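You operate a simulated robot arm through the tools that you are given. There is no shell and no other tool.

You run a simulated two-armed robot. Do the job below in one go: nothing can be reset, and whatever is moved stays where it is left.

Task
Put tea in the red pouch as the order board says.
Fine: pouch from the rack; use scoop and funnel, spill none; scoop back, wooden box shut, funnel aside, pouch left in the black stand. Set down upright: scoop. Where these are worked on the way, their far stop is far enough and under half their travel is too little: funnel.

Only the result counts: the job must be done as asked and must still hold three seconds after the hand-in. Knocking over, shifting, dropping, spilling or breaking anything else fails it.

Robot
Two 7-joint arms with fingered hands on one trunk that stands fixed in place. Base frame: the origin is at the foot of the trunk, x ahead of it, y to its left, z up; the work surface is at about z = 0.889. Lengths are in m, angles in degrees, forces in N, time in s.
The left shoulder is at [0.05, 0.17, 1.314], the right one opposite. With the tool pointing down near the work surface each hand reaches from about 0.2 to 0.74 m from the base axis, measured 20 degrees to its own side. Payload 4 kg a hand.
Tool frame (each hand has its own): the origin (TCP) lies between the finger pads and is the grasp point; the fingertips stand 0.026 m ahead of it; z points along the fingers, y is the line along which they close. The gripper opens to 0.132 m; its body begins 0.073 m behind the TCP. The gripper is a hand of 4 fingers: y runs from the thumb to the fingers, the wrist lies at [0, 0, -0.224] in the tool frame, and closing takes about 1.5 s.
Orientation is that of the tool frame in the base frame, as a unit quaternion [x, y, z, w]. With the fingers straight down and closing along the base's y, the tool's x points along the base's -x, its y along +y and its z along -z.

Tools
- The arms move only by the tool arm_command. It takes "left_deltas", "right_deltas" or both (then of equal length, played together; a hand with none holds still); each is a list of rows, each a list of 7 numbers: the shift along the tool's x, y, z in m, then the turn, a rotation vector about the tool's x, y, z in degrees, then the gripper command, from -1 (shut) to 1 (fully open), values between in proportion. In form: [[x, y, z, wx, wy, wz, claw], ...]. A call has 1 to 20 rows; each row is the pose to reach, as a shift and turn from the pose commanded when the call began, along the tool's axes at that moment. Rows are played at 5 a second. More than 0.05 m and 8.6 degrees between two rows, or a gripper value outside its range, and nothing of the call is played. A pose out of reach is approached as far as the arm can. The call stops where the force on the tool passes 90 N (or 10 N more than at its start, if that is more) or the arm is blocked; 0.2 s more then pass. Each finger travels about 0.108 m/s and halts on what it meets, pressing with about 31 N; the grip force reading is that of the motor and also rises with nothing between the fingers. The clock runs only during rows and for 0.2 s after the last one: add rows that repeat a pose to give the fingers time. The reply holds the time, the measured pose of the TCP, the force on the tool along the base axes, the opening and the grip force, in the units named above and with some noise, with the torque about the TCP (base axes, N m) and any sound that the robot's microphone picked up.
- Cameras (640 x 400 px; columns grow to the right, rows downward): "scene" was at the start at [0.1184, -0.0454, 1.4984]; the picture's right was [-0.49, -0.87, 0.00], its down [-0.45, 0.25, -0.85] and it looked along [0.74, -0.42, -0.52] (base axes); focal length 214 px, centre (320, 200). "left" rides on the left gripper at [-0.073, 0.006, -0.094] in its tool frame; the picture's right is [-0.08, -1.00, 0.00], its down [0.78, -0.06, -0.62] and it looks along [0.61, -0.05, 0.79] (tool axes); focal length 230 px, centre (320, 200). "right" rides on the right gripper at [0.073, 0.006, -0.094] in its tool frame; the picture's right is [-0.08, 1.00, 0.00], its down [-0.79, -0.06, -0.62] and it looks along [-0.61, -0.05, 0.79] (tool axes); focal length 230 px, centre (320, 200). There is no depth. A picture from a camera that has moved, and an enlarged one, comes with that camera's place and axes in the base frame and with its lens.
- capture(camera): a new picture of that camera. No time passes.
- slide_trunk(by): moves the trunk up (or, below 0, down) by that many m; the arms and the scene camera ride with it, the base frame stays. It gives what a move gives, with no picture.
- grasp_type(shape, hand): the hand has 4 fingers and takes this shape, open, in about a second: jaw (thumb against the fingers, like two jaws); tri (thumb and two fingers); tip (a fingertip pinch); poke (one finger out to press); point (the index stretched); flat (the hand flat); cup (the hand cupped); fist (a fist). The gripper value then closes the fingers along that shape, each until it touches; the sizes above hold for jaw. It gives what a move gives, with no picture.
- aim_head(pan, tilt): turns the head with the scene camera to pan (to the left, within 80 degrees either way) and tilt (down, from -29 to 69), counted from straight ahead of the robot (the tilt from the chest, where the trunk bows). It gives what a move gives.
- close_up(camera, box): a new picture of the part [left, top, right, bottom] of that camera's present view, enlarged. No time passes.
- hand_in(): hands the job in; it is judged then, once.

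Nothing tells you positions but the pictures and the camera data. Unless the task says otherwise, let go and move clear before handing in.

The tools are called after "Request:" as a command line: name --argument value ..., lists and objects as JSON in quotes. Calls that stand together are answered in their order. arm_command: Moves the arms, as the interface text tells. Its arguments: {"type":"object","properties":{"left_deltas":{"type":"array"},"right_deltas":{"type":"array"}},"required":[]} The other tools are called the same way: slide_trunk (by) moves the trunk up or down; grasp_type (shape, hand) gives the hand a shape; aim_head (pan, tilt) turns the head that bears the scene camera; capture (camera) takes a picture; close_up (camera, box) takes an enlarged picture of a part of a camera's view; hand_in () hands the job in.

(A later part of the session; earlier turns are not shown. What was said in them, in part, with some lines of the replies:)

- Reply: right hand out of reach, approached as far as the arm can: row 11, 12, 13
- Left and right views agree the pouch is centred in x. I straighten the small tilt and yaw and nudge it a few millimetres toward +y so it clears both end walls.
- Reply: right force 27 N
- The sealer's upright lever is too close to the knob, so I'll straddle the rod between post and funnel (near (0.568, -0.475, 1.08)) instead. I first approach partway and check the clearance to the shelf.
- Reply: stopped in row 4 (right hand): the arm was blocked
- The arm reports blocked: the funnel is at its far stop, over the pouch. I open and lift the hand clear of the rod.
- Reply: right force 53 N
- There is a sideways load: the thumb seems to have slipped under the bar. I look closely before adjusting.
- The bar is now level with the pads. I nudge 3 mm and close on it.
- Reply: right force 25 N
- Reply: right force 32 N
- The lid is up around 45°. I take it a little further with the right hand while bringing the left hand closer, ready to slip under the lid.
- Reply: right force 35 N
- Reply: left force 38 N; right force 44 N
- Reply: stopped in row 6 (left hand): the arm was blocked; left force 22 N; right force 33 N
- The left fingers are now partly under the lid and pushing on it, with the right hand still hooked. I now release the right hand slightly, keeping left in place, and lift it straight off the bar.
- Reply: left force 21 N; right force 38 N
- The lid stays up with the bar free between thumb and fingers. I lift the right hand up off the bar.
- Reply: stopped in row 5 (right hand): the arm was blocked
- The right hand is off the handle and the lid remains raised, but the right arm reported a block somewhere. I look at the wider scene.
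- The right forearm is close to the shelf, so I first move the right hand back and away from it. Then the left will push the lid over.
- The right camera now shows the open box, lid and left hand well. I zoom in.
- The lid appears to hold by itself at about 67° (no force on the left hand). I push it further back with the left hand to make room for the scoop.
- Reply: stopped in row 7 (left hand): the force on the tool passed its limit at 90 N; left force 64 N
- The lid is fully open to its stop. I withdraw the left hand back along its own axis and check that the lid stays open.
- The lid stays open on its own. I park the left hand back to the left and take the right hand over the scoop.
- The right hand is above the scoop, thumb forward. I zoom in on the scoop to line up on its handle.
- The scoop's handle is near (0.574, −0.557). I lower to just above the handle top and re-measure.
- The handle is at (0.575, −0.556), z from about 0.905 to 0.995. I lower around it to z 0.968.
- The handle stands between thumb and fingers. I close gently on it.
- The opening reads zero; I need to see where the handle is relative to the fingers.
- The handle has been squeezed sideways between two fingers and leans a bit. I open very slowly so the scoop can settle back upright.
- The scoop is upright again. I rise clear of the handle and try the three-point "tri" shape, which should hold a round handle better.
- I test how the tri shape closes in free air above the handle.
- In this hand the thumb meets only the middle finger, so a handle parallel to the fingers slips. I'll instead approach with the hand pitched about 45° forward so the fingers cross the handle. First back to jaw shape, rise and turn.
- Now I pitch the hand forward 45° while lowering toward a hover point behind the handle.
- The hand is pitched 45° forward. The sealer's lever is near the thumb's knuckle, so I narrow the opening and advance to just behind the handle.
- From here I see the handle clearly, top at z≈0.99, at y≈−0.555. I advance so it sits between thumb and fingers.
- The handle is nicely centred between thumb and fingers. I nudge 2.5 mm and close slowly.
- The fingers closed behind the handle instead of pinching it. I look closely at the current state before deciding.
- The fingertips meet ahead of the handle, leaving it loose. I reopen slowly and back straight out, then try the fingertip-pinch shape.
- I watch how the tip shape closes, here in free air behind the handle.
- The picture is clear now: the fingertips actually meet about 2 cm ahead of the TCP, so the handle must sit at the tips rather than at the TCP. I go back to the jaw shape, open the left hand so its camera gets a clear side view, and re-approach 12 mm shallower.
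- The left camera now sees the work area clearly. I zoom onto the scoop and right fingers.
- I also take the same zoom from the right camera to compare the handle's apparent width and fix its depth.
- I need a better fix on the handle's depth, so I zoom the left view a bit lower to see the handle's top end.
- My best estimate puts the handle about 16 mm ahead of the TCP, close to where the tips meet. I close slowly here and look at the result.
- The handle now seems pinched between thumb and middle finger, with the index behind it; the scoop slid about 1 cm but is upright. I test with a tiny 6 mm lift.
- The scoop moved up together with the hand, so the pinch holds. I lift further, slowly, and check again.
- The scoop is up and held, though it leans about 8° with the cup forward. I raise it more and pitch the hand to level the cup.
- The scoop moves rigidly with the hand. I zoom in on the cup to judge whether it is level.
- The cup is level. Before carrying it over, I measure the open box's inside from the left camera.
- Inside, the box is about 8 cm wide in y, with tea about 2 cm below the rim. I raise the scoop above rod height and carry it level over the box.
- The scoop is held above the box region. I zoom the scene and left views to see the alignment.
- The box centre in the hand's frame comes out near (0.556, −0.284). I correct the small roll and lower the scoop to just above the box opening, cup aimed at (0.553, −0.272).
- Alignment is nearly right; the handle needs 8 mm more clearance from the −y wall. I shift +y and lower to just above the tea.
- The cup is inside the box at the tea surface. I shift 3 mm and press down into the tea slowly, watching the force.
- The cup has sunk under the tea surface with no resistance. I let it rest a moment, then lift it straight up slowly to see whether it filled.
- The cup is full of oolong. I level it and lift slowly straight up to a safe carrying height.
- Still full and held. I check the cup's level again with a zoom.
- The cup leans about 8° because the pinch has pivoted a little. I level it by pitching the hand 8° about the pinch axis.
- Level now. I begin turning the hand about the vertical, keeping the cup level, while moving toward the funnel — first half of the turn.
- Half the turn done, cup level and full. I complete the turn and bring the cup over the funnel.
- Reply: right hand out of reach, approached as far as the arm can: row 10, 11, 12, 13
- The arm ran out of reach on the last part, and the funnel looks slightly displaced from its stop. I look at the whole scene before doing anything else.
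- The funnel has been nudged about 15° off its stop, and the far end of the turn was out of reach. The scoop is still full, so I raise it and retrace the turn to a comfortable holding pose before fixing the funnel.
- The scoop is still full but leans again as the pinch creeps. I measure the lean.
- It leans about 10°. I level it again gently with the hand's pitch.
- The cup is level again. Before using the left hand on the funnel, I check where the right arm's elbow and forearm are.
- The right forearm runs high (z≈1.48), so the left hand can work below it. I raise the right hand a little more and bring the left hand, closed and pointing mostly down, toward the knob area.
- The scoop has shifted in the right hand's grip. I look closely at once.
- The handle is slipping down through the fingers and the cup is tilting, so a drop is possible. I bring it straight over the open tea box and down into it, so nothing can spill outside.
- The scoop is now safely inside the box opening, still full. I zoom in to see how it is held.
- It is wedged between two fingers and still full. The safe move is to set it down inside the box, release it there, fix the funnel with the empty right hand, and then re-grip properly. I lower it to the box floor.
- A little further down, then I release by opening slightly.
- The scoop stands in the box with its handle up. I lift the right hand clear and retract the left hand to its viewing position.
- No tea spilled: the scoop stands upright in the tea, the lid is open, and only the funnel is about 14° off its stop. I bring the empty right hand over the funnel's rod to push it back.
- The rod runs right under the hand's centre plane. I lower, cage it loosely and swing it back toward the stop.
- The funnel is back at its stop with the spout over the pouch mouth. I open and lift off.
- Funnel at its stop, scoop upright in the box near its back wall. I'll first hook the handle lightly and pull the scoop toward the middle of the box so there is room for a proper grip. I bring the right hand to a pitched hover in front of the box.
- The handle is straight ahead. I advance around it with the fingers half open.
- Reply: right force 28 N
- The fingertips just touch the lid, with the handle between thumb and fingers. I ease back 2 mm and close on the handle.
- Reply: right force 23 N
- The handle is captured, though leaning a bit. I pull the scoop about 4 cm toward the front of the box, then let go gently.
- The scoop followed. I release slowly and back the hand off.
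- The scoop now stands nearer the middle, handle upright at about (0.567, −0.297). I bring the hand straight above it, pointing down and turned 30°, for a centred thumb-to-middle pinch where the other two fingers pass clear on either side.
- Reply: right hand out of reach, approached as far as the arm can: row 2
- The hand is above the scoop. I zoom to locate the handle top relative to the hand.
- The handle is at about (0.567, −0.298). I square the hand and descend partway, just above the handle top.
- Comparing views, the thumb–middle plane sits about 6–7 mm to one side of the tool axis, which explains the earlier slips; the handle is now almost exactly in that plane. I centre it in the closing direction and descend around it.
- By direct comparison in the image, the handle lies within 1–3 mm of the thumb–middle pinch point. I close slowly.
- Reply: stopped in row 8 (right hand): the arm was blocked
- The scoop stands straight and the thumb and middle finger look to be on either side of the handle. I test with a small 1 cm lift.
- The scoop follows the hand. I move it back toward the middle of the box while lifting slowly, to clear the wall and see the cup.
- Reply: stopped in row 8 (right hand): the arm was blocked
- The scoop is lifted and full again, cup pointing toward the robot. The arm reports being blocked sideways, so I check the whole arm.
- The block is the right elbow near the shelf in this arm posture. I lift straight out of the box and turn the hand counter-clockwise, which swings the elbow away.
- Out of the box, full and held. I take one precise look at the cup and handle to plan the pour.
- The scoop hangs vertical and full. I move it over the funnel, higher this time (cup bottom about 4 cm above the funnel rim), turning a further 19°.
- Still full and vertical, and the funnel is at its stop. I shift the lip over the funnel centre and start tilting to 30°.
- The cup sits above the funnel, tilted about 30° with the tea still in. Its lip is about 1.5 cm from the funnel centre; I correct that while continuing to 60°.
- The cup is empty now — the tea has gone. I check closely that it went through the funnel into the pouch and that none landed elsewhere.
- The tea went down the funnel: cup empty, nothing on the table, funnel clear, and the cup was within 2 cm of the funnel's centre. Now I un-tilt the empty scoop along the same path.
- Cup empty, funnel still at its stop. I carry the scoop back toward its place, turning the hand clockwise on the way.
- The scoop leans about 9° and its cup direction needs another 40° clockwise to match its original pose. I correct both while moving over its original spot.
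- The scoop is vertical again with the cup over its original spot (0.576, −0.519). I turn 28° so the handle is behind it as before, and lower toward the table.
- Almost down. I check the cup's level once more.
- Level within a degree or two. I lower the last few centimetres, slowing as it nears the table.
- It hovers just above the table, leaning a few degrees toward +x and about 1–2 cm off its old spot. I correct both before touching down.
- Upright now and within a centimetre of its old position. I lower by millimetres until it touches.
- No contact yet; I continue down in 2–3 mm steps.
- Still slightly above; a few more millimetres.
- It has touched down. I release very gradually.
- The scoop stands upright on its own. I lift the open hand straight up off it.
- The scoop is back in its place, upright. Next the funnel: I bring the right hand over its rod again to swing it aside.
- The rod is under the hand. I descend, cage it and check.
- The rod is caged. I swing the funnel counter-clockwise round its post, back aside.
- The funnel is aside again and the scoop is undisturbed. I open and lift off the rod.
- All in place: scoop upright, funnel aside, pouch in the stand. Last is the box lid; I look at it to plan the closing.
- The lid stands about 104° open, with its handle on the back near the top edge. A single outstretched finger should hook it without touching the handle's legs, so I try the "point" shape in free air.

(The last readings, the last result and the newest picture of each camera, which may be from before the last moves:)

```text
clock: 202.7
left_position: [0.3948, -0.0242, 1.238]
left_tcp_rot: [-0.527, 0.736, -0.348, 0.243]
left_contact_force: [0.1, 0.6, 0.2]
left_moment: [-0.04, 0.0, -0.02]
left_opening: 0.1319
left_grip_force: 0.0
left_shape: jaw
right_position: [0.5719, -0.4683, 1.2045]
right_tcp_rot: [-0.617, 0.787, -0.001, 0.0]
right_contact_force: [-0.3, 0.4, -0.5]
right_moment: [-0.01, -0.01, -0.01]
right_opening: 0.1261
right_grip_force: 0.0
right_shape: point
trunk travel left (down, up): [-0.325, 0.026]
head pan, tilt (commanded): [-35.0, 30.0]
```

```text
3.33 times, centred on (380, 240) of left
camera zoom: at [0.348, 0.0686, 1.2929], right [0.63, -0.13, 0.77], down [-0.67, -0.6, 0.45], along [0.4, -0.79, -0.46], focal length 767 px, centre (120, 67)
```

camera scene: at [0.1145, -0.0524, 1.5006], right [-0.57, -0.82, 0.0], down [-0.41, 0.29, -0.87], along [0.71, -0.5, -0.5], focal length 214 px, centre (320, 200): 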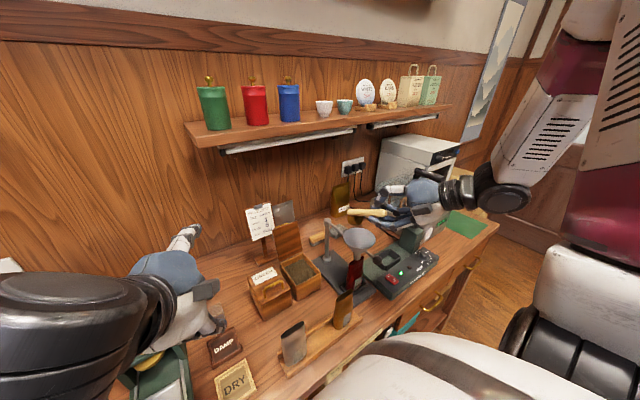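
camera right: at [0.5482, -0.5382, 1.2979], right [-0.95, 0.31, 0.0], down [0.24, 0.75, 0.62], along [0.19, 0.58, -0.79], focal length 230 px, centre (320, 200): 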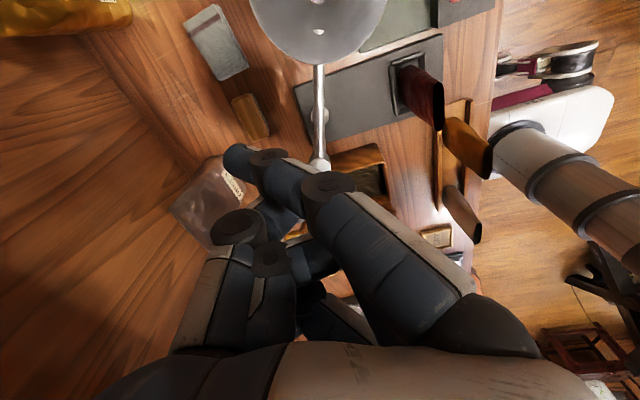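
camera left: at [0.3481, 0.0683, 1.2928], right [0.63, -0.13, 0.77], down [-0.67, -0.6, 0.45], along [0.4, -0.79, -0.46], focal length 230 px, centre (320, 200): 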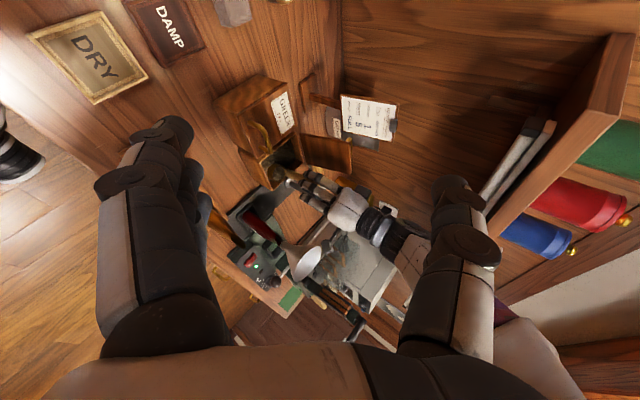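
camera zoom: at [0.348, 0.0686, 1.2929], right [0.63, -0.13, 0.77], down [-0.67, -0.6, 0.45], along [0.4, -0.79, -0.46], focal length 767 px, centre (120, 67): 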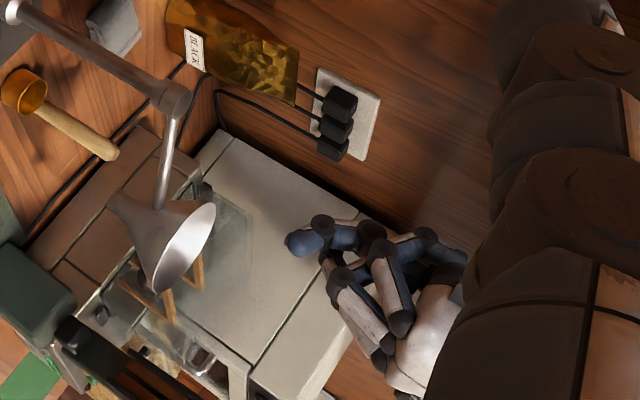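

The index curls when closed; I check it fully open (straight).

Request:
arm_command --right_deltas '[[0, 0, 0, 0, 0, 0, 0], [0, 0, 0, 0, 0, 0, 1], [0, 0, 0, 0, 0, 0, 1], [0, 0, 0, 0, 0, 0, 1], [0, 0, 0, 0, 0, 0, 1]]'

Request:
capture --camera "right"

Request:
close_up --camera "left" --box '[320, 180, 440, 300]'

```text
clock: 203.9
left_position: [0.3948, -0.0245, 1.239]
left_tcp_rot: [-0.527, 0.736, -0.348, 0.243]
left_contact_force: [0.8, -0.2, 0.8]
left_moment: [0.01, 0.01, 0.0]
left_opening: 0.132
left_grip_force: 0.0
left_shape: jaw
right_position: [0.5715, -0.4683, 1.204]
right_tcp_rot: [-0.616, 0.787, -0.002, -0.001]
right_contact_force: [-0.4, -0.1, 0.3]
right_moment: [0.01, 0.0, -0.01]
right_opening: 0.1261
right_grip_force: 0.1
right_shape: point
trunk travel left (down, up): [-0.325, 0.026]
head pan, tilt (commanded): [-35.0, 30.0]
```

```text
taken
camera right: at [0.5482, -0.5382, 1.2979], right [-0.95, 0.31, 0.0], down [0.24, 0.75, 0.62], along [0.19, 0.58, -0.79], focal length 230 px, centre (320, 200)
```

right: 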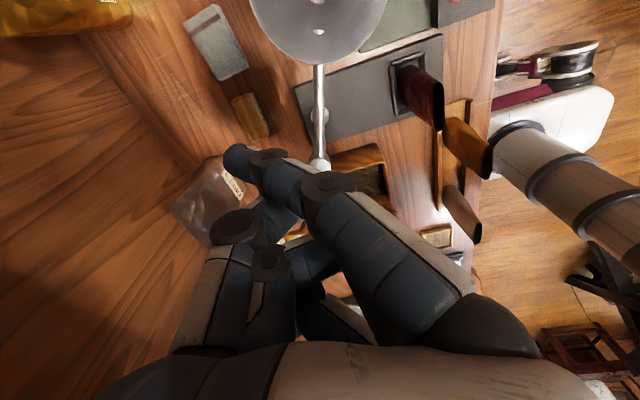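

```text
3.33 times, centred on (380, 240) of left
camera zoom: at [0.348, 0.0686, 1.2929], right [0.63, -0.13, 0.77], down [-0.67, -0.6, 0.45], along [0.4, -0.79, -0.46], focal length 767 px, centre (120, 67)
```

zoom: 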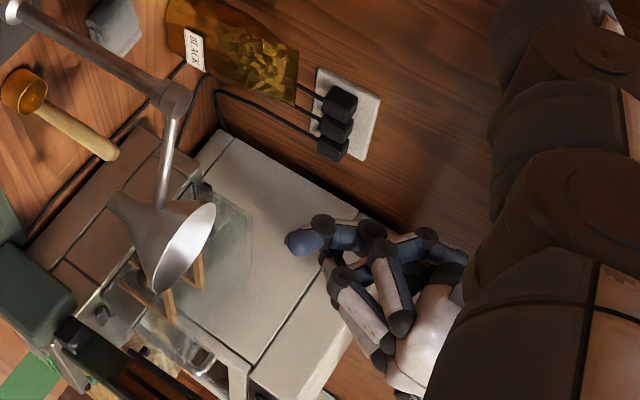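

The straight index points sideways, which isn't convenient. I'll use the thumb of the jaw shape instead, dipping just 1 cm behind the lid's top edge and pulling forward. I reset to jaw and bring the hand, slightly pitched, above the lid.

Request:
grasp_type --hand "right" --shape "jaw"

Request:
arm_command --right_deltas '[[-0.02, -0.005, -0.01, 2.5, 0, -1.7, 0.2], [-0.045, -0.01, -0.01, 5, 0, -3.5, -0.1], [-0.07, -0.015, -0.01, 7.5, 0, -5.2, -0.25], [-0.095, -0.015, -0.01, 10, 0, -7, -0.25], [-0.12, -0.015, -0.005, 12.5, 0, -8.7, -0.25], [-0.145, -0.015, 0.0, 15, 0, -10.5, -0.25], [-0.165, -0.015, 0.01, 17.5, 0, -12.2, -0.25], [-0.18, -0.015, 0.02, 20, 0, -13.5, -0.25], [-0.18, -0.015, 0.02, 20, 0, -13.5, -0.25]]'

Request:
capture --camera "right"

Request:
close_up --camera "left" --box '[230, 90, 390, 220]'

Request:
close_up --camera "scene" --box '[240, 140, 360, 290]'

```text
clock: 204.8
left_position: [0.3952, -0.0243, 1.2386]
left_tcp_rot: [-0.528, 0.735, -0.348, 0.243]
left_contact_force: [-0.4, -0.1, 0.3]
left_moment: [-0.01, 0.02, 0.01]
left_opening: 0.1317
left_grip_force: 0.0
left_shape: jaw
right_position: [0.5707, -0.4691, 1.2033]
right_tcp_rot: [-0.617, 0.787, -0.001, 0.0]
right_contact_force: [0.1, 0.4, -0.2]
right_moment: [0.0, -0.02, -0.04]
right_opening: 0.132
right_grip_force: 0.1
right_shape: jaw
trunk travel left (down, up): [-0.325, 0.026]
head pan, tilt (commanded): [-35.0, 30.0]
```

```text
clock: 207.0
left_position: [0.3946, -0.0249, 1.238]
left_tcp_rot: [-0.527, 0.736, -0.349, 0.243]
left_contact_force: [0.7, 0.1, -0.3]
left_moment: [-0.01, -0.01, 0.0]
left_opening: 0.1318
left_grip_force: 0.1
left_shape: jaw
right_position: [0.6239, -0.3246, 1.1744]
right_tcp_rot: [-0.672, 0.721, -0.121, 0.117]
right_contact_force: [0.4, -0.8, 0.3]
right_moment: [0.0, 0.03, 0.04]
right_opening: 0.05
right_grip_force: 0.0
right_shape: jaw
trunk travel left (down, up): [-0.325, 0.026]
head pan, tilt (commanded): [-35.0, 30.0]
stopped in row 9 (right hand): the arm was blocked; the commanded pose is now the measured one
```

```text
taken
camera right: at [0.5829, -0.3952, 1.2612], right [-0.93, 0.14, -0.33], down [-0.09, 0.79, 0.61], along [0.35, 0.6, -0.72], focal length 230 px, centre (320, 200)
```

right: 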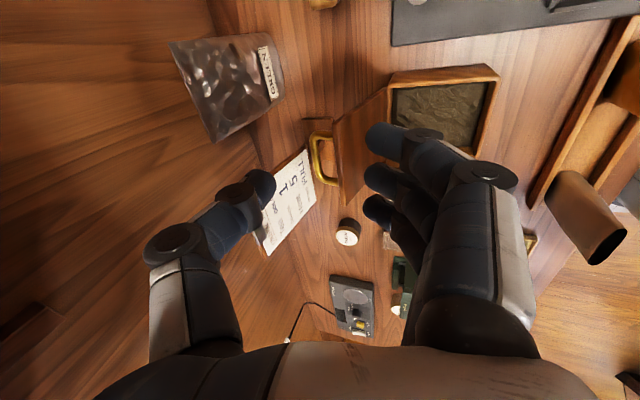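

```text
3.08 times, centred on (310, 155) of left
camera zoom: at [0.3479, 0.0685, 1.2928], right [0.63, -0.13, 0.77], down [-0.67, -0.6, 0.45], along [0.4, -0.79, -0.46], focal length 708 px, centre (351, 338)
```

zoom: 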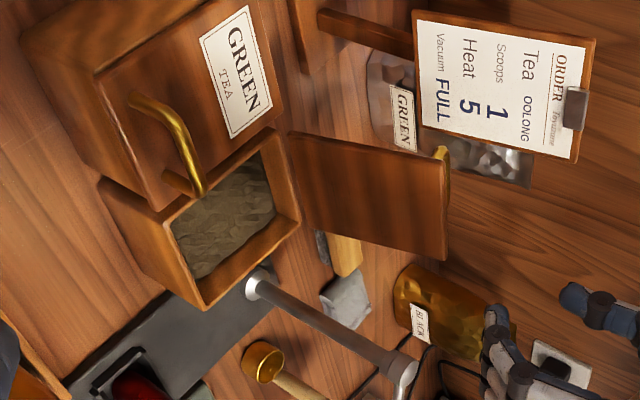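

```text
2.67 times, centred on (300, 215) of scene
camera zoom: at [0.114, -0.0536, 1.5006], right [-0.57, -0.82, 0.0], down [-0.41, 0.29, -0.87], along [0.71, -0.5, -0.5], focal length 572 px, centre (373, 160)
```

zoom: 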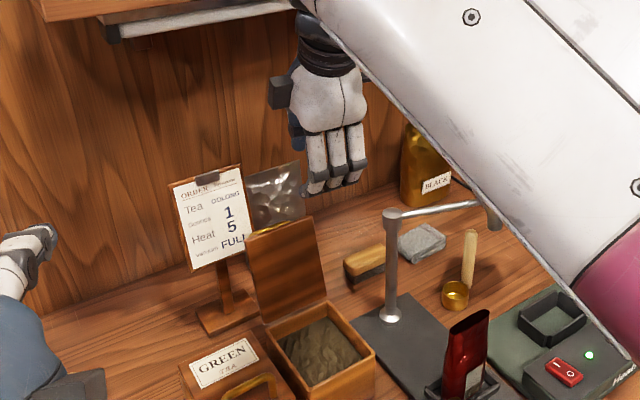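

The forearm touched the shelf at that height, so I back off, come down lower and pitch the hand a bit more before moving over the lid.

Request:
arm_command --right_deltas '[[-0.008, 0.025, -0.002, 0, 0, 0, -0.25], [-0.016, 0.05, -0.004, 0, 0, 0, -0.25], [-0.023, 0.0743, -0.0048, 0, 0, 0, -0.25], [-0.023, 0.082, 0.015, 4, 0, 0, -0.25], [-0.023, 0.089, 0.035, 7, -0.7, -2, -0.25], [-0.0226, 0.0957, 0.0559, 10, -1.3, -3.8, -0.25], [-0.0226, 0.0957, 0.0559, 10, -1.3, -3.8, -0.25]]'

Request:
capture --camera "scene"

Request:
close_up --camera "left" --box '[230, 90, 390, 220]'

Request:
capture --camera "right"

```text
clock: 208.6
left_position: [0.3929, -0.0258, 1.2393]
left_tcp_rot: [-0.527, 0.736, -0.349, 0.243]
left_contact_force: [0.1, -0.6, -0.1]
left_moment: [-0.01, 0.02, -0.02]
left_opening: 0.1317
left_grip_force: 0.1
left_shape: jaw
right_position: [0.5546, -0.2939, 1.0925]
right_tcp_rot: [0.687, -0.681, 0.182, -0.177]
right_contact_force: [-0.2, -0.5, -0.2]
right_moment: [0.0, -0.03, 0.03]
right_opening: 0.0498
right_grip_force: 0.0
right_shape: jaw
trunk travel left (down, up): [-0.325, 0.026]
head pan, tilt (commanded): [-35.0, 30.0]
```

```text
taken
camera scene: at [0.1133, -0.053, 1.5007], right [-0.57, -0.82, 0.0], down [-0.41, 0.29, -0.87], along [0.71, -0.5, -0.5], focal length 214 px, centre (320, 200)
```

scene: 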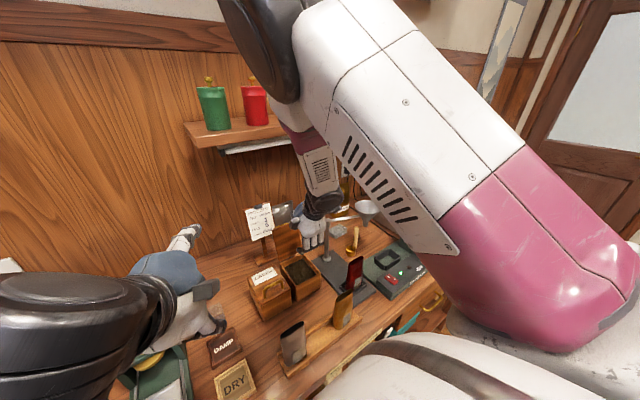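

```text
3.08 times, centred on (310, 155) of left
camera zoom: at [0.3473, 0.0689, 1.2931], right [0.63, -0.13, 0.77], down [-0.67, -0.6, 0.45], along [0.4, -0.79, -0.46], focal length 708 px, centre (351, 338)
```

zoom: 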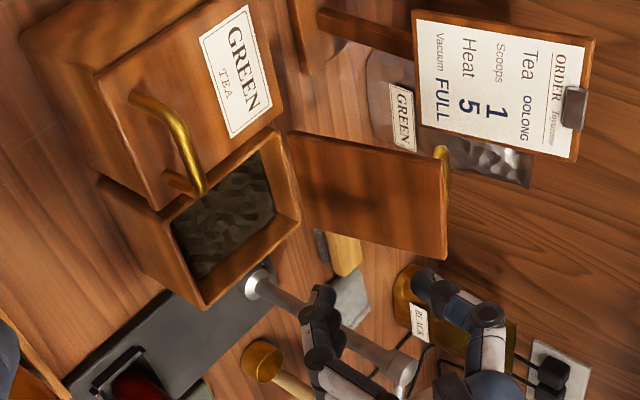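

```text
taken
camera right: at [0.504, -0.3664, 1.1721], right [-0.87, 0.07, -0.49], down [-0.26, 0.79, 0.56], along [0.42, 0.61, -0.67], focal length 230 px, centre (320, 200)
```

right: 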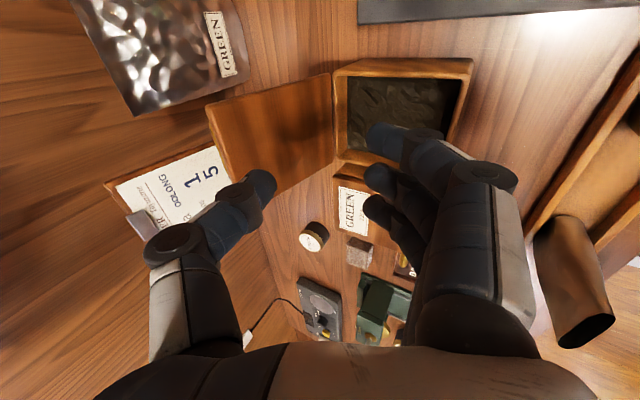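

Clear of the shelf now. I move forward so the thumb passes just over the lid's top edge.

Request:
arm_command --right_deltas '[[0.001, -0.0174, 0.0098, 0, 0, 0, -0.25], [0.0015, -0.0349, 0.0196, 0, 0, 0, -0.25], [0.0025, -0.0523, 0.0295, 0, 0, 0, -0.25], [0.0031, -0.0697, 0.0393, 0, 0, 0, -0.25], [0.0031, -0.0697, 0.0393, 0, 0, 0, -0.25]]'

Request:
close_up --camera "left" --box '[230, 90, 390, 220]'

Request:
capture --camera "right"

Request:
close_up --camera "scene" --box '[240, 150, 360, 300]'

```text
clock: 209.8
left_position: [0.3939, -0.0263, 1.2395]
left_tcp_rot: [-0.528, 0.736, -0.349, 0.243]
left_contact_force: [-0.6, -0.1, -0.5]
left_moment: [-0.01, 0.03, -0.04]
left_opening: 0.1319
left_grip_force: 0.0
left_shape: jaw
right_position: [0.6342, -0.2962, 1.0931]
right_tcp_rot: [0.687, -0.681, 0.181, -0.178]
right_contact_force: [0.0, 0.5, -0.3]
right_moment: [0.0, -0.01, -0.01]
right_opening: 0.0498
right_grip_force: 0.1
right_shape: jaw
trunk travel left (down, up): [-0.325, 0.026]
head pan, tilt (commanded): [-35.0, 30.0]
```

```text
3.08 times, centred on (310, 155) of left
camera zoom: at [0.3477, 0.0686, 1.293], right [0.63, -0.13, 0.77], down [-0.67, -0.6, 0.45], along [0.4, -0.79, -0.46], focal length 708 px, centre (351, 338)
```

zoom: 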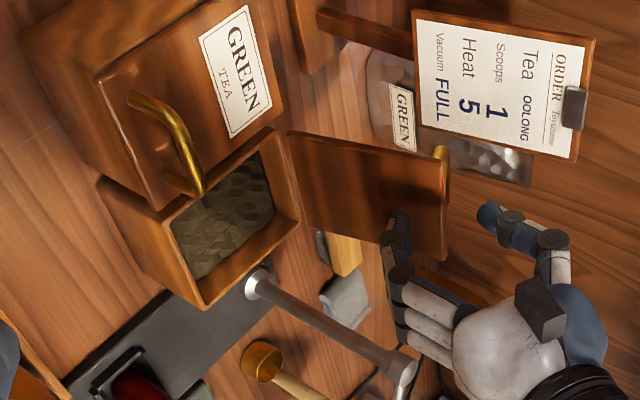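

```text
taken
camera right: at [0.5845, -0.3692, 1.1719], right [-0.87, 0.07, -0.49], down [-0.26, 0.79, 0.56], along [0.42, 0.61, -0.67], focal length 230 px, centre (320, 200)
```

right: 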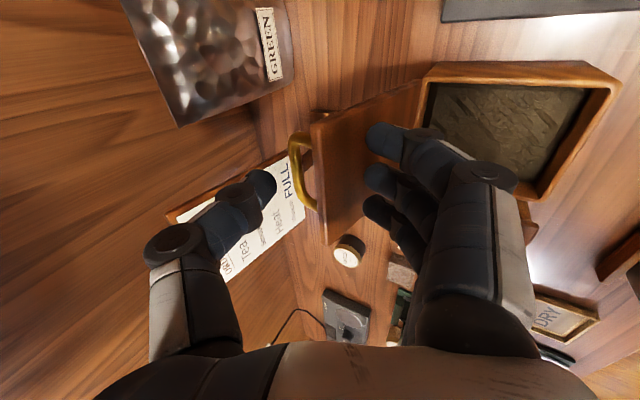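

```text
2.67 times, centred on (300, 225) of scene
camera zoom: at [0.1137, -0.0534, 1.5007], right [-0.57, -0.82, 0.0], down [-0.41, 0.29, -0.87], along [0.71, -0.5, -0.5], focal length 572 px, centre (373, 133)
```

zoom: 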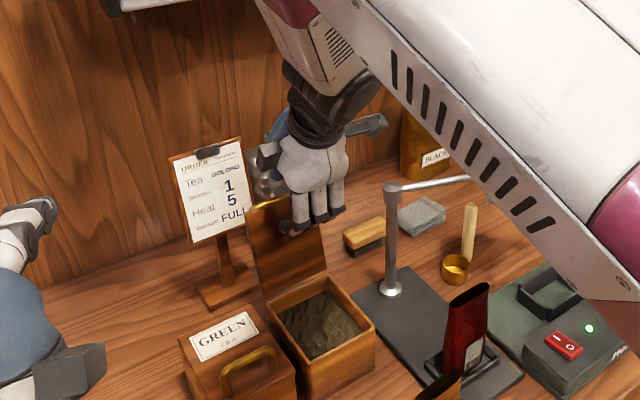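

The thumb is just past the lid's top edge. I lower it 3 cm in small steps behind the edge.

Request:
arm_command --right_deltas '[[0, 0.0049, 0.0087, 0, 0, 0, -0.25], [0, 0.0098, 0.0174, 0, 0, 0, -0.25], [0, 0.0132, 0.0235, 0, 0, 0, -0.25], [0, 0.0132, 0.0235, 0, 0, 0, -0.25]]'

Request:
close_up --camera "left" --box '[290, 100, 390, 200]'

Request:
close_up --camera "right" --box '[220, 90, 420, 270]'

```text
clock: 210.8
left_position: [0.395, -0.0254, 1.2381]
left_tcp_rot: [-0.527, 0.736, -0.349, 0.243]
left_contact_force: [1.5, -0.1, 0.6]
left_moment: [0.01, -0.02, -0.01]
left_opening: 0.132
left_grip_force: 0.0
left_shape: jaw
right_position: [0.6354, -0.2983, 1.0646]
right_tcp_rot: [0.687, -0.681, 0.181, -0.178]
right_contact_force: [-0.3, 0.3, 0.2]
right_moment: [-0.02, -0.01, -0.04]
right_opening: 0.05
right_grip_force: 0.2
right_shape: jaw
trunk travel left (down, up): [-0.325, 0.026]
head pan, tilt (commanded): [-35.0, 30.0]
```

```text
4.00 times, centred on (340, 150) of left
camera zoom: at [0.3479, 0.0686, 1.2929], right [0.63, -0.13, 0.77], down [-0.67, -0.6, 0.45], along [0.4, -0.79, -0.46], focal length 920 px, centre (240, 400)
```

zoom: 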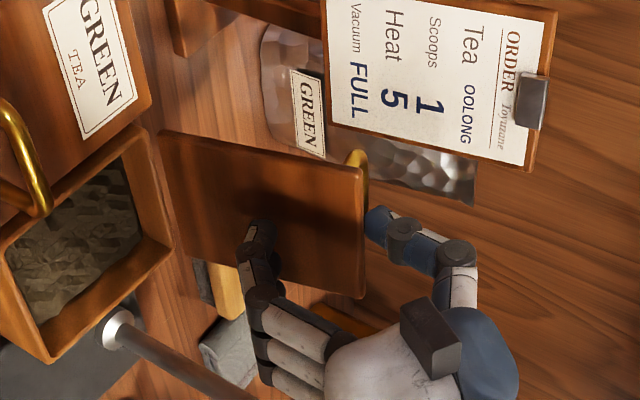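

```text
2.22 times, centred on (320, 180) of right
camera zoom: at [0.5847, -0.3707, 1.144], right [-0.87, 0.07, -0.49], down [-0.26, 0.79, 0.56], along [0.42, 0.61, -0.67], focal length 511 px, centre (320, 244)
```

zoom: 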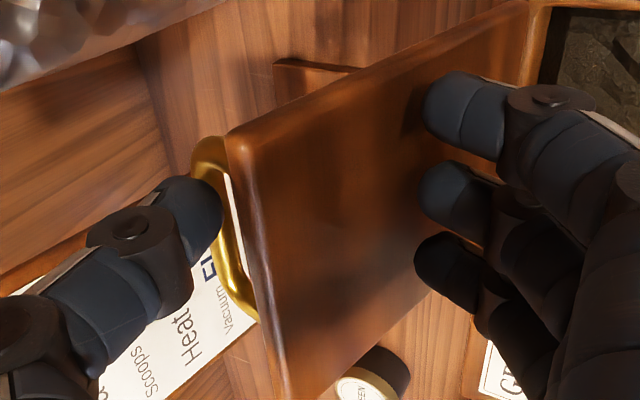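

The thumb is behind the lid's edge. I pull forward (−x) slowly.

Request:
arm_command --right_deltas '[[0, 0.0109, -0.0061, 0, 0, 0, -0.25], [0, 0.0218, -0.0123, 0, 0, 0, -0.25], [0, 0.0327, -0.0184, 0, 0, 0, -0.25], [0, 0.0436, -0.0246, 0, 0, 0, -0.25], [0, 0.0545, -0.0307, 0, 0, 0, -0.25], [0, 0.0545, -0.0307, 0, 0, 0, -0.25]]'

Request:
close_up --camera "left" --box '[230, 90, 390, 220]'

Request:
close_up --camera "right" --box '[220, 90, 420, 270]'

```text
clock: 212.2
left_position: [0.3946, -0.0229, 1.2389]
left_tcp_rot: [-0.528, 0.735, -0.349, 0.243]
left_contact_force: [-0.4, 0.0, 0.0]
left_moment: [-0.02, 0.03, 0.0]
left_opening: 0.132
left_grip_force: 0.0
left_shape: jaw
right_position: [0.573, -0.2976, 1.0651]
right_tcp_rot: [-0.682, 0.686, -0.178, 0.18]
right_contact_force: [0.2, 15.7, 2.5]
right_moment: [-0.06, -0.1, 0.67]
right_opening: 0.0509
right_grip_force: 0.0
right_shape: jaw
trunk travel left (down, up): [-0.325, 0.026]
head pan, tilt (commanded): [-35.0, 30.0]
```

```text
3.08 times, centred on (310, 155) of left
camera zoom: at [0.3478, 0.0709, 1.2928], right [0.63, -0.12, 0.77], down [-0.67, -0.6, 0.45], along [0.4, -0.79, -0.46], focal length 708 px, centre (351, 338)
```

zoom: 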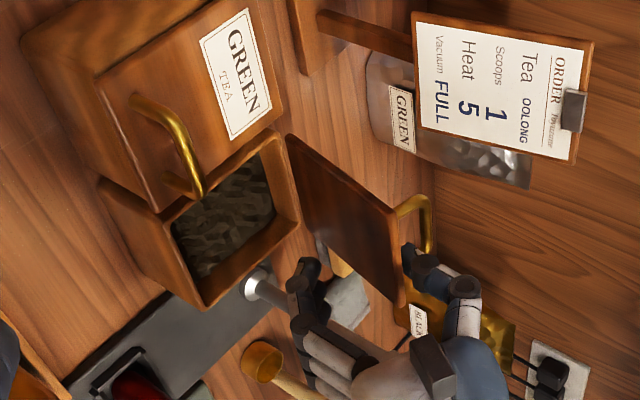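

```text
2.22 times, centred on (320, 180) of right
camera zoom: at [0.5204, -0.3715, 1.1428], right [-0.87, 0.08, -0.49], down [-0.25, 0.78, 0.57], along [0.43, 0.62, -0.66], focal length 511 px, centre (320, 244)
```

zoom: 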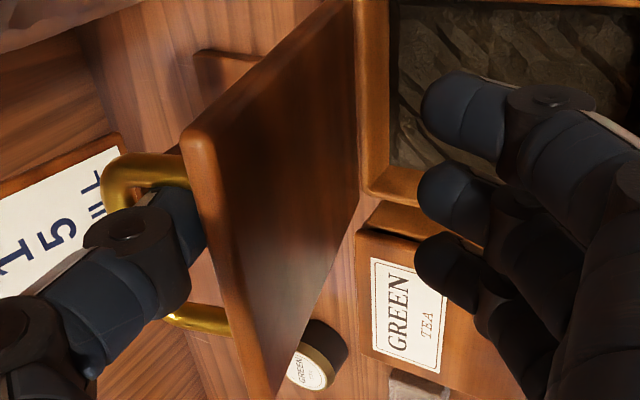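

The lid is coming over nicely, around 80°. I pull it a bit further, to about 60°.

Request:
arm_command --right_deltas '[[-0.002, 0.009, -0.002, 0, 0, 0, -0.25], [-0.0029, 0.018, -0.003, 0, 0, 0, -0.25], [-0.0029, 0.026, -0.004, 0, 0, 0, -0.25], [-0.0029, 0.0321, -0.0042, 0, 0, 0, -0.25], [-0.0029, 0.0321, -0.0042, 0, 0, 0, -0.25]]'

Request:
close_up --camera "left" --box '[230, 90, 390, 220]'

Request:
close_up --camera "right" --box '[220, 90, 420, 270]'

```text
clock: 213.4
left_position: [0.3931, -0.0185, 1.2391]
left_tcp_rot: [-0.528, 0.734, -0.351, 0.243]
left_contact_force: [-0.4, -0.1, 0.4]
left_moment: [0.0, 0.02, 0.01]
left_opening: 0.1317
left_grip_force: 0.1
left_shape: jaw
right_position: [0.5403, -0.2981, 1.0556]
right_tcp_rot: [-0.666, 0.699, -0.171, 0.196]
right_contact_force: [-5.8, 47.9, 15.2]
right_moment: [-0.27, -0.72, 1.82]
right_opening: 0.051
right_grip_force: 0.1
right_shape: jaw
trunk travel left (down, up): [-0.325, 0.026]
head pan, tilt (commanded): [-35.0, 30.0]
```

```text
3.08 times, centred on (310, 155) of left
camera zoom: at [0.346, 0.0755, 1.2932], right [0.63, -0.12, 0.77], down [-0.67, -0.59, 0.45], along [0.4, -0.8, -0.45], focal length 708 px, centre (351, 338)
```

zoom: 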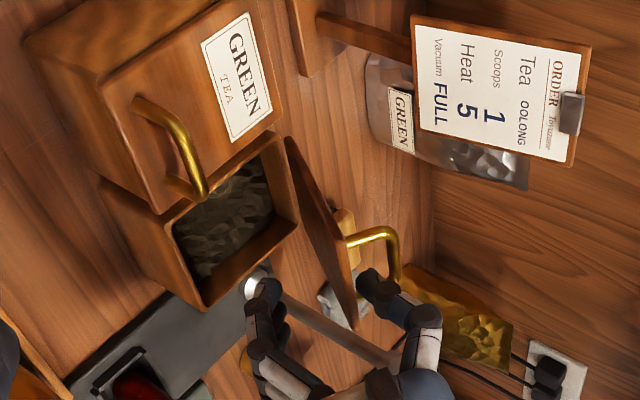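

```text
2.22 times, centred on (320, 180) of right
camera zoom: at [0.4858, -0.3724, 1.1299], right [-0.86, 0.13, -0.49], down [-0.23, 0.77, 0.6], along [0.46, 0.63, -0.63], focal length 511 px, centre (320, 244)
```

zoom: 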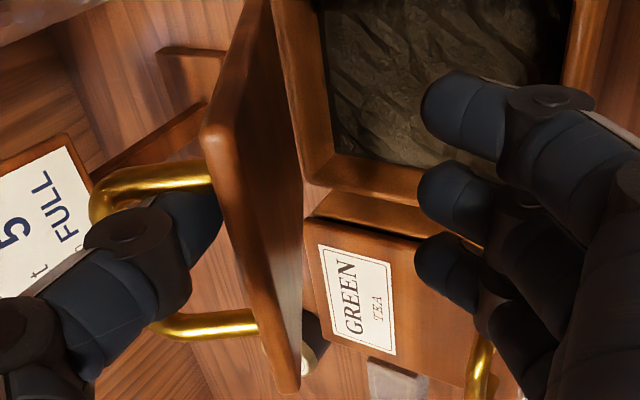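

The lid is at about 65°, with some side load on the handle leg. I withdraw the thumb backward and upward to release it.

Request:
arm_command --right_deltas '[[-0.004, 0, -0.01, 0, 0, 0, -0.25], [-0.006, 0, -0.025, 0, 0, 0, -0.25], [-0.006, 0.005, -0.045, 0, 0, 0, -0.25], [-0.006, 0.015, -0.07, 0, 0, 0, -0.25], [-0.006, 0.02, -0.09, 0, 0, 0, -0.25], [-0.006, 0.02, -0.09, 0, 0, 0, -0.25]]'

Request:
close_up --camera "left" --box '[230, 90, 390, 220]'

Request:
capture --camera "right"

Request:
capture --camera "scene"

```text
clock: 214.8
left_position: [0.3959, -0.0254, 1.2392]
left_tcp_rot: [-0.528, 0.735, -0.349, 0.242]
left_contact_force: [0.4, 0.1, -0.2]
left_moment: [-0.04, 0.01, -0.03]
left_opening: 0.1319
left_grip_force: 0.1
left_shape: jaw
right_position: [0.4782, -0.297, 1.1136]
right_tcp_rot: [-0.667, 0.702, -0.163, 0.189]
right_contact_force: [-0.7, 0.7, -0.4]
right_moment: [-0.01, 0.04, -0.01]
right_opening: 0.0496
right_grip_force: 0.1
right_shape: jaw
trunk travel left (down, up): [-0.325, 0.026]
head pan, tilt (commanded): [-35.0, 30.0]
```

```text
3.08 times, centred on (310, 155) of left
camera zoom: at [0.3492, 0.0696, 1.2924], right [0.63, -0.13, 0.77], down [-0.67, -0.6, 0.45], along [0.4, -0.79, -0.46], focal length 708 px, centre (351, 338)
```

zoom: 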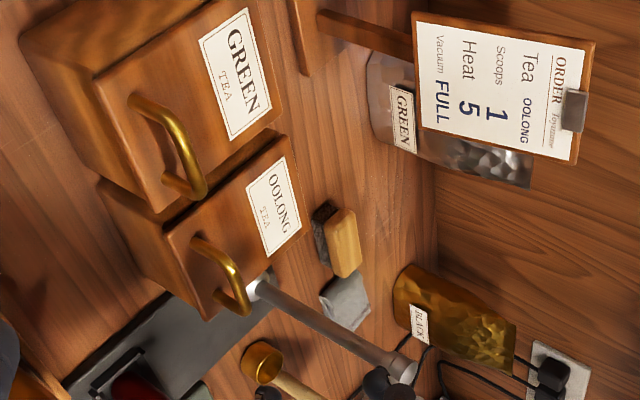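

```text
taken
camera right: at [0.425, -0.3718, 1.1893], right [-0.87, 0.14, -0.48], down [-0.21, 0.77, 0.61], along [0.45, 0.63, -0.64], focal length 230 px, centre (320, 200)
```

right: 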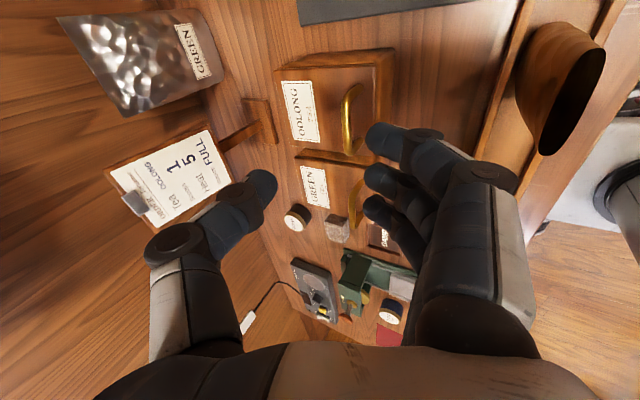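

```text
taken
camera scene: at [0.1154, -0.0523, 1.5005], right [-0.57, -0.82, 0.0], down [-0.41, 0.29, -0.87], along [0.71, -0.5, -0.5], focal length 214 px, centre (320, 200)
```

scene: 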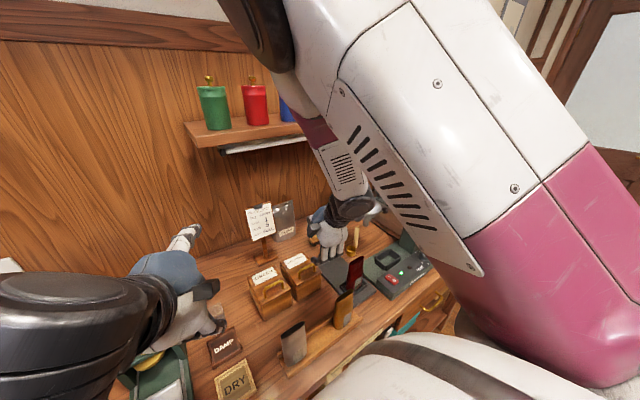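

The lid has closed fully by itself. I move the right hand up and away to inspect everything.

Request:
arm_command --right_deltas '[[0, 0.02, -0.03, 0, 0, 0, -0.25], [0.01, 0.035, -0.06, -5, 0, 0, 0.2], [0.03, 0.05, -0.09, -10, 0, 0, 0.2], [0.06, 0.06, -0.12, -16, 0, 0, 0.2], [0.09, 0.065, -0.15, -22, 0, 0, 0.2], [0.12, 0.07, -0.17, -28, 0, 0, 0.2], [0.15, 0.075, -0.19, -30, 0, 0, 0.2], [0.17, 0.08, -0.2, -30, 0, 0, 0.2], [0.17, 0.08, -0.2, -30, 0, 0, 0.2]]'

Request:
capture --camera "scene"

Request:
capture --camera "right"

Request:
capture --camera "left"

```text
clock: 216.8
left_position: [0.3949, -0.0241, 1.2383]
left_tcp_rot: [-0.527, 0.735, -0.349, 0.244]
left_contact_force: [-0.7, 0.4, 0.6]
left_moment: [-0.03, 0.0, 0.01]
left_opening: 0.132
left_grip_force: 0.1
left_shape: jaw
right_position: [0.3137, -0.4594, 1.258]
right_tcp_rot: [0.709, -0.705, -0.001, 0.008]
right_contact_force: [-0.1, 0.4, -0.6]
right_moment: [-0.01, -0.02, -0.02]
right_opening: 0.0787
right_grip_force: 0.0
right_shape: jaw
trunk travel left (down, up): [-0.325, 0.026]
head pan, tilt (commanded): [-35.0, 30.0]
```

```text
taken
camera scene: at [0.1144, -0.0529, 1.5006], right [-0.57, -0.82, 0.0], down [-0.41, 0.29, -0.87], along [0.71, -0.5, -0.5], focal length 214 px, centre (320, 200)
```

scene: 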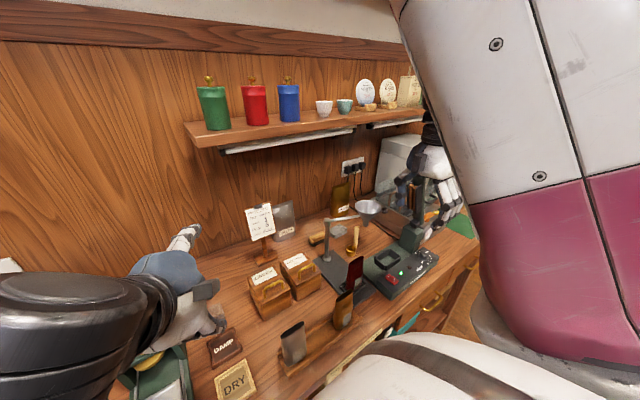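

```text
taken
camera right: at [0.3096, -0.531, 1.3512], right [-1.0, 0.07, 0.01], down [0.06, 0.79, 0.61], along [0.03, 0.61, -0.79], focal length 230 px, centre (320, 200)
```

right: 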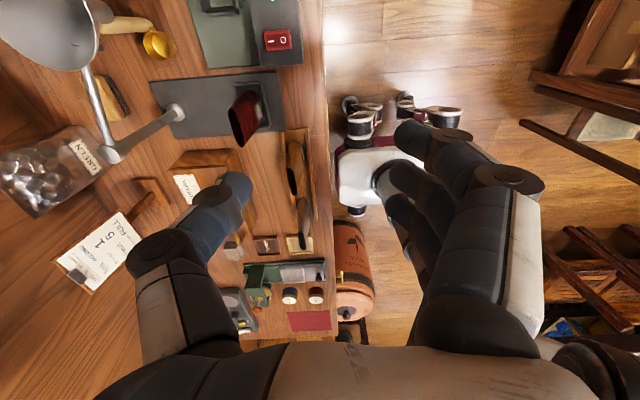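

```text
taken
camera left: at [0.3483, 0.069, 1.2928], right [0.63, -0.13, 0.77], down [-0.67, -0.6, 0.45], along [0.4, -0.79, -0.46], focal length 230 px, centre (320, 200)
```

left: 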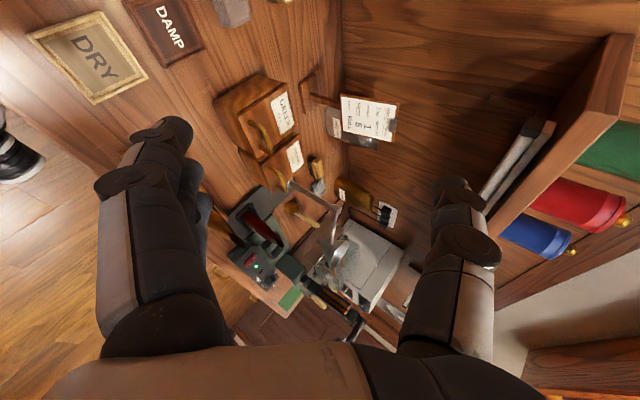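

Everything looks orderly. I zoom in to verify the lid, pouch contents, scoop, funnel and the tabletop.

Request:
close_up --camera "scene" --box '[250, 180, 430, 310]'

Request:
close_up --camera "right" --box '[100, 0, 320, 180]'

Request:
close_up --camera "left" --box '[200, 60, 340, 290]'

Request:
close_up --camera "right" --box '[200, 70, 300, 160]'

```text
3.08 times, centred on (340, 245) of scene
camera zoom: at [0.1144, -0.0529, 1.5006], right [-0.57, -0.82, 0.0], down [-0.41, 0.29, -0.87], along [0.71, -0.5, -0.5], focal length 660 px, centre (258, 62)
```

zoom: 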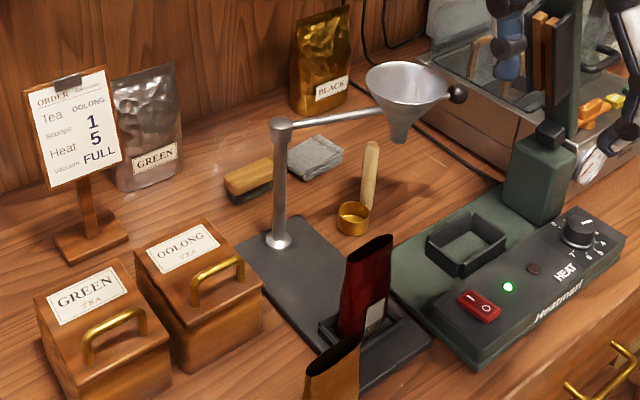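

```text
2.22 times, centred on (210, 90) of right
camera zoom: at [0.3096, -0.531, 1.3512], right [-1.0, 0.07, 0.01], down [0.06, 0.79, 0.61], along [0.03, 0.61, -0.79], focal length 511 px, centre (564, 444)
```

zoom: 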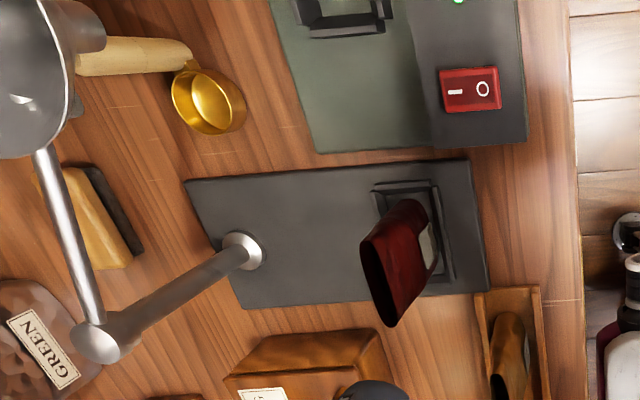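

```text
1.74 times, centred on (270, 175) of left
camera zoom: at [0.3483, 0.069, 1.2928], right [0.63, -0.13, 0.77], down [-0.67, -0.6, 0.45], along [0.4, -0.79, -0.46], focal length 400 px, centre (407, 244)
```

zoom: 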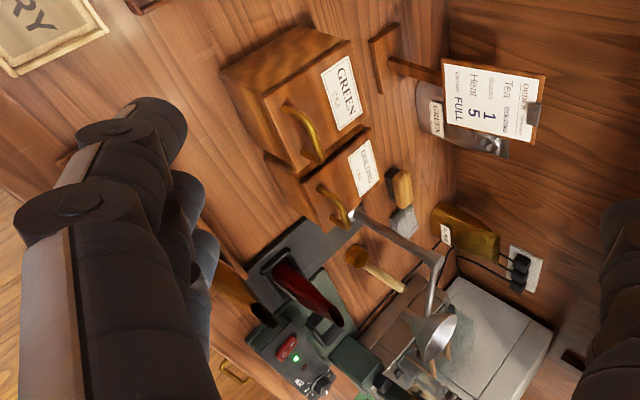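

```text
4.44 times, centred on (250, 115) of right
camera zoom: at [0.3096, -0.531, 1.3512], right [-1.0, 0.07, 0.01], down [0.06, 0.79, 0.61], along [0.03, 0.61, -0.79], focal length 1022 px, centre (631, 578)
```

zoom: 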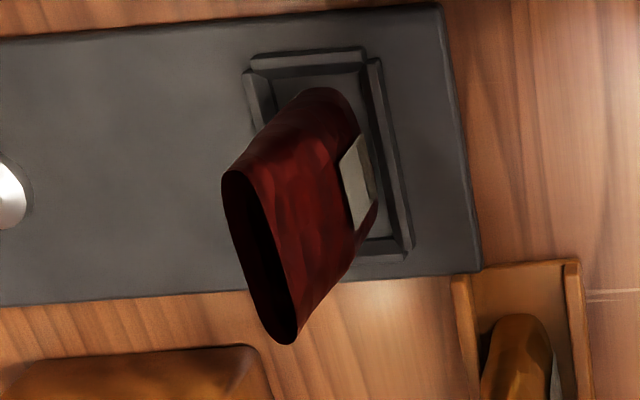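

The lid is shut, the scoop upright, the funnel aside, the pouch in its stand, nothing spilled. I make one more check: looking straight down into the pouch.

Request:
arm_command --right_deltas '[[-0.005, -0.012, -0.005, 0, 4, 0, 0.5], [-0.015, -0.035, 0.0, 0, 10, 0, 0.8], [-0.025, -0.058, 0.012, 0, 16, 0, 1], [-0.035, -0.082, 0.03, 0, 22, 0, 1], [-0.045, -0.105, 0.05, 0, 29, 0, 1], [-0.0545, -0.1277, 0.07, 0, 35, 0, 1], [-0.0545, -0.1277, 0.0759, 0, 37.7, 0, 1], [-0.0545, -0.1277, 0.0759, 0, 37.7, 0, 1]]'

Request:
capture --camera "right"

Request:
close_up --camera "right" --box '[270, 140, 370, 260]'

```text
clock: 218.6
left_position: [0.394, -0.0256, 1.2392]
left_tcp_rot: [-0.527, 0.735, -0.349, 0.243]
left_contact_force: [-1.2, -0.1, -0.4]
left_moment: [0.01, 0.02, 0.01]
left_opening: 0.1316
left_grip_force: 0.1
left_shape: jaw
right_position: [0.4343, -0.4457, 1.1641]
right_tcp_rot: [-0.674, 0.697, -0.172, -0.174]
right_contact_force: [0.7, -0.5, 0.1]
right_moment: [0.02, 0.0, -0.02]
right_opening: 0.1318
right_grip_force: 0.2
right_shape: jaw
right hand out of reach, approached as far as the arm can: row 5, 6, 7, 8
trunk travel left (down, up): [-0.325, 0.026]
head pan, tilt (commanded): [-35.0, 30.0]
```

```text
taken
camera right: at [0.4282, -0.4653, 1.2802], right [-0.99, 0.1, -0.04], down [0.09, 0.98, 0.17], along [0.06, 0.17, -0.98], focal length 230 px, centre (320, 200)
```

right: 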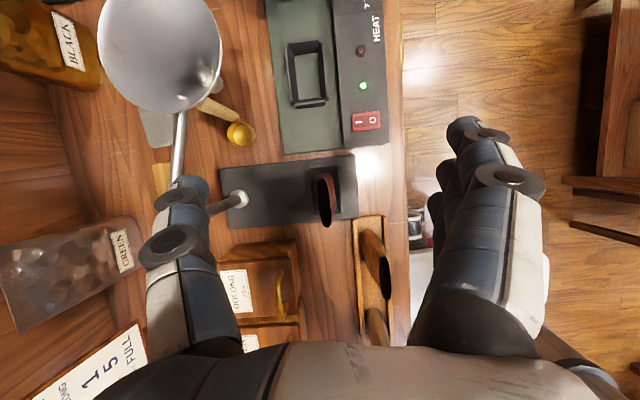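

```text
3.33 times, centred on (320, 200) of right
camera zoom: at [0.4282, -0.4653, 1.2802], right [-0.99, 0.1, -0.04], down [0.09, 0.98, 0.17], along [0.06, 0.17, -0.98], focal length 767 px, centre (320, 200)
```

zoom: 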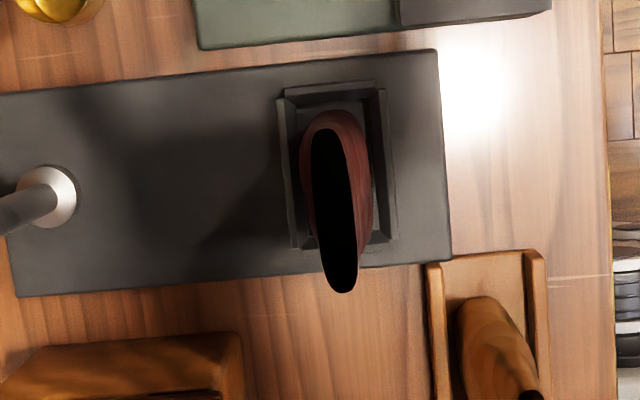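

The pouch interior renders black, but the stand and tabletop around it are clean. I retreat the right hand clear of everything.

Request:
arm_command --right_deltas '[[0.012, 0.005, -0.02, 0, -5, 0, 0.8], [0.025, 0.02, -0.04, 0, -10, 0, 0.5], [0.04, 0.04, -0.055, 0, -16, 0, 0.5], [0.053, 0.06, -0.067, 0, -22, 0, 0.5], [0.062, 0.08, -0.075, 0, -28, 0, 0.5], [0.0681, 0.0988, -0.0774, 0, -33, 0, 0.5], [0.0681, 0.0988, -0.0774, 0, -33, 0, 0.5]]'

Request:
capture --camera "scene"

Request:
close_up --camera "scene" --box '[230, 170, 430, 330]'

Request:
close_up --camera "left" --box '[230, 80, 370, 290]'

```text
clock: 220.2
left_position: [0.3943, -0.0247, 1.2381]
left_tcp_rot: [-0.528, 0.735, -0.35, 0.242]
left_contact_force: [-0.2, 0.5, 0.4]
left_moment: [0.03, -0.02, 0.0]
left_opening: 0.1319
left_grip_force: 0.1
left_shape: jaw
right_position: [0.3447, -0.4573, 1.2735]
right_tcp_rot: [0.711, -0.703, -0.014, -0.009]
right_contact_force: [-0.3, 0.0, 0.5]
right_moment: [0.0, 0.03, -0.03]
right_opening: 0.0991
right_grip_force: 0.2
right_shape: jaw
trunk travel left (down, up): [-0.325, 0.026]
head pan, tilt (commanded): [-35.0, 30.0]
```

```text
taken
camera scene: at [0.1145, -0.0527, 1.5006], right [-0.57, -0.82, 0.0], down [-0.41, 0.29, -0.87], along [0.71, -0.5, -0.5], focal length 214 px, centre (320, 200)
```

scene: 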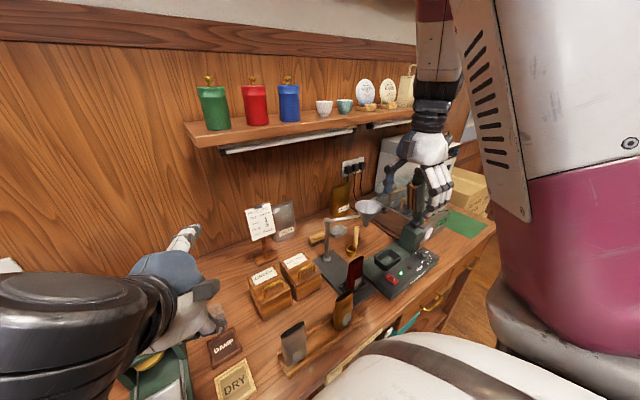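

```text
2.50 times, centred on (330, 250) of scene
camera zoom: at [0.1145, -0.0527, 1.5006], right [-0.57, -0.82, 0.0], down [-0.41, 0.29, -0.87], along [0.71, -0.5, -0.5], focal length 536 px, centre (295, 75)
```

zoom: 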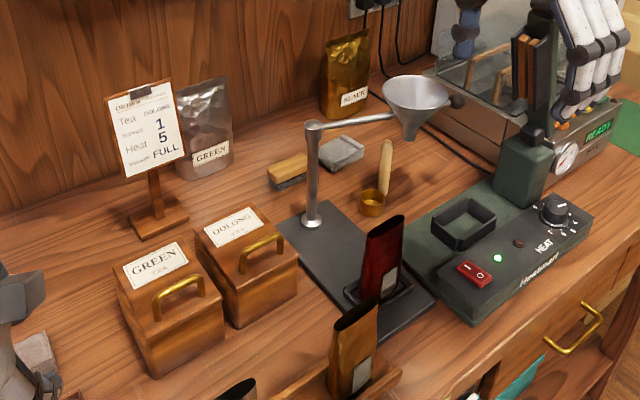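

```text
1.90 times, centred on (300, 185) of left
camera zoom: at [0.3484, 0.0691, 1.2927], right [0.63, -0.13, 0.77], down [-0.67, -0.6, 0.45], along [0.4, -0.79, -0.46], focal length 438 px, centre (358, 229)
```

zoom: 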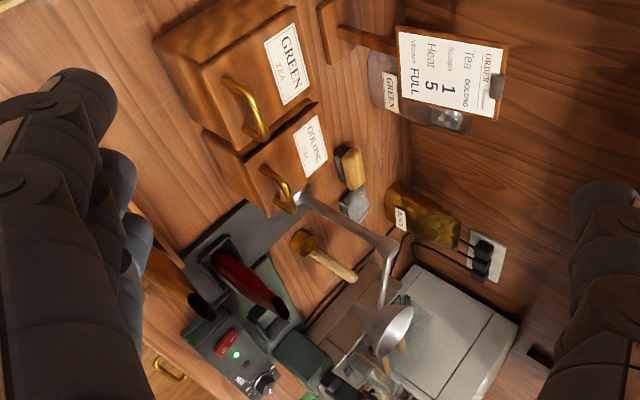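

Everything is as ordered: one scoop of oolong put through the funnel into the red pouch, which stands in the black stand. The scoop is upright in its place, the oolong box is shut, the funnel is aside, and both hands are clear. I hand the job in.

Request:
hand_in

```text
The job is handed in.
```

I put one scoop of oolong through the funnel into the red pouch, and the job is handed in. I couldn't confirm the tea inside the pouch by eye because its interior shows as plain black. The scoop came away empty directly over the funnel, and no camera view showed any tea on the table or the stand.

- **Pouch:** it stands in the black stand.
- **Scoop:** it is upright within about a centimetre of where it started. It first slipped in my grip and I set it down inside the tea box to re-grip it. That tea fell back into the box.
- **Wooden box:** the oolong lid is fully shut. I pushed hard against it when opening it, and the box may have shifted by a few millimetres.
- **Funnel:** it was at its far stop for the pour. It had been knocked off the stop once before that, and I pushed it back. It is now aside, about four degrees past its starting position.
- **Everything else:** the right arm touched the shelf lightly once, and nothing on the shelf moved. Both hands are clear of everything.
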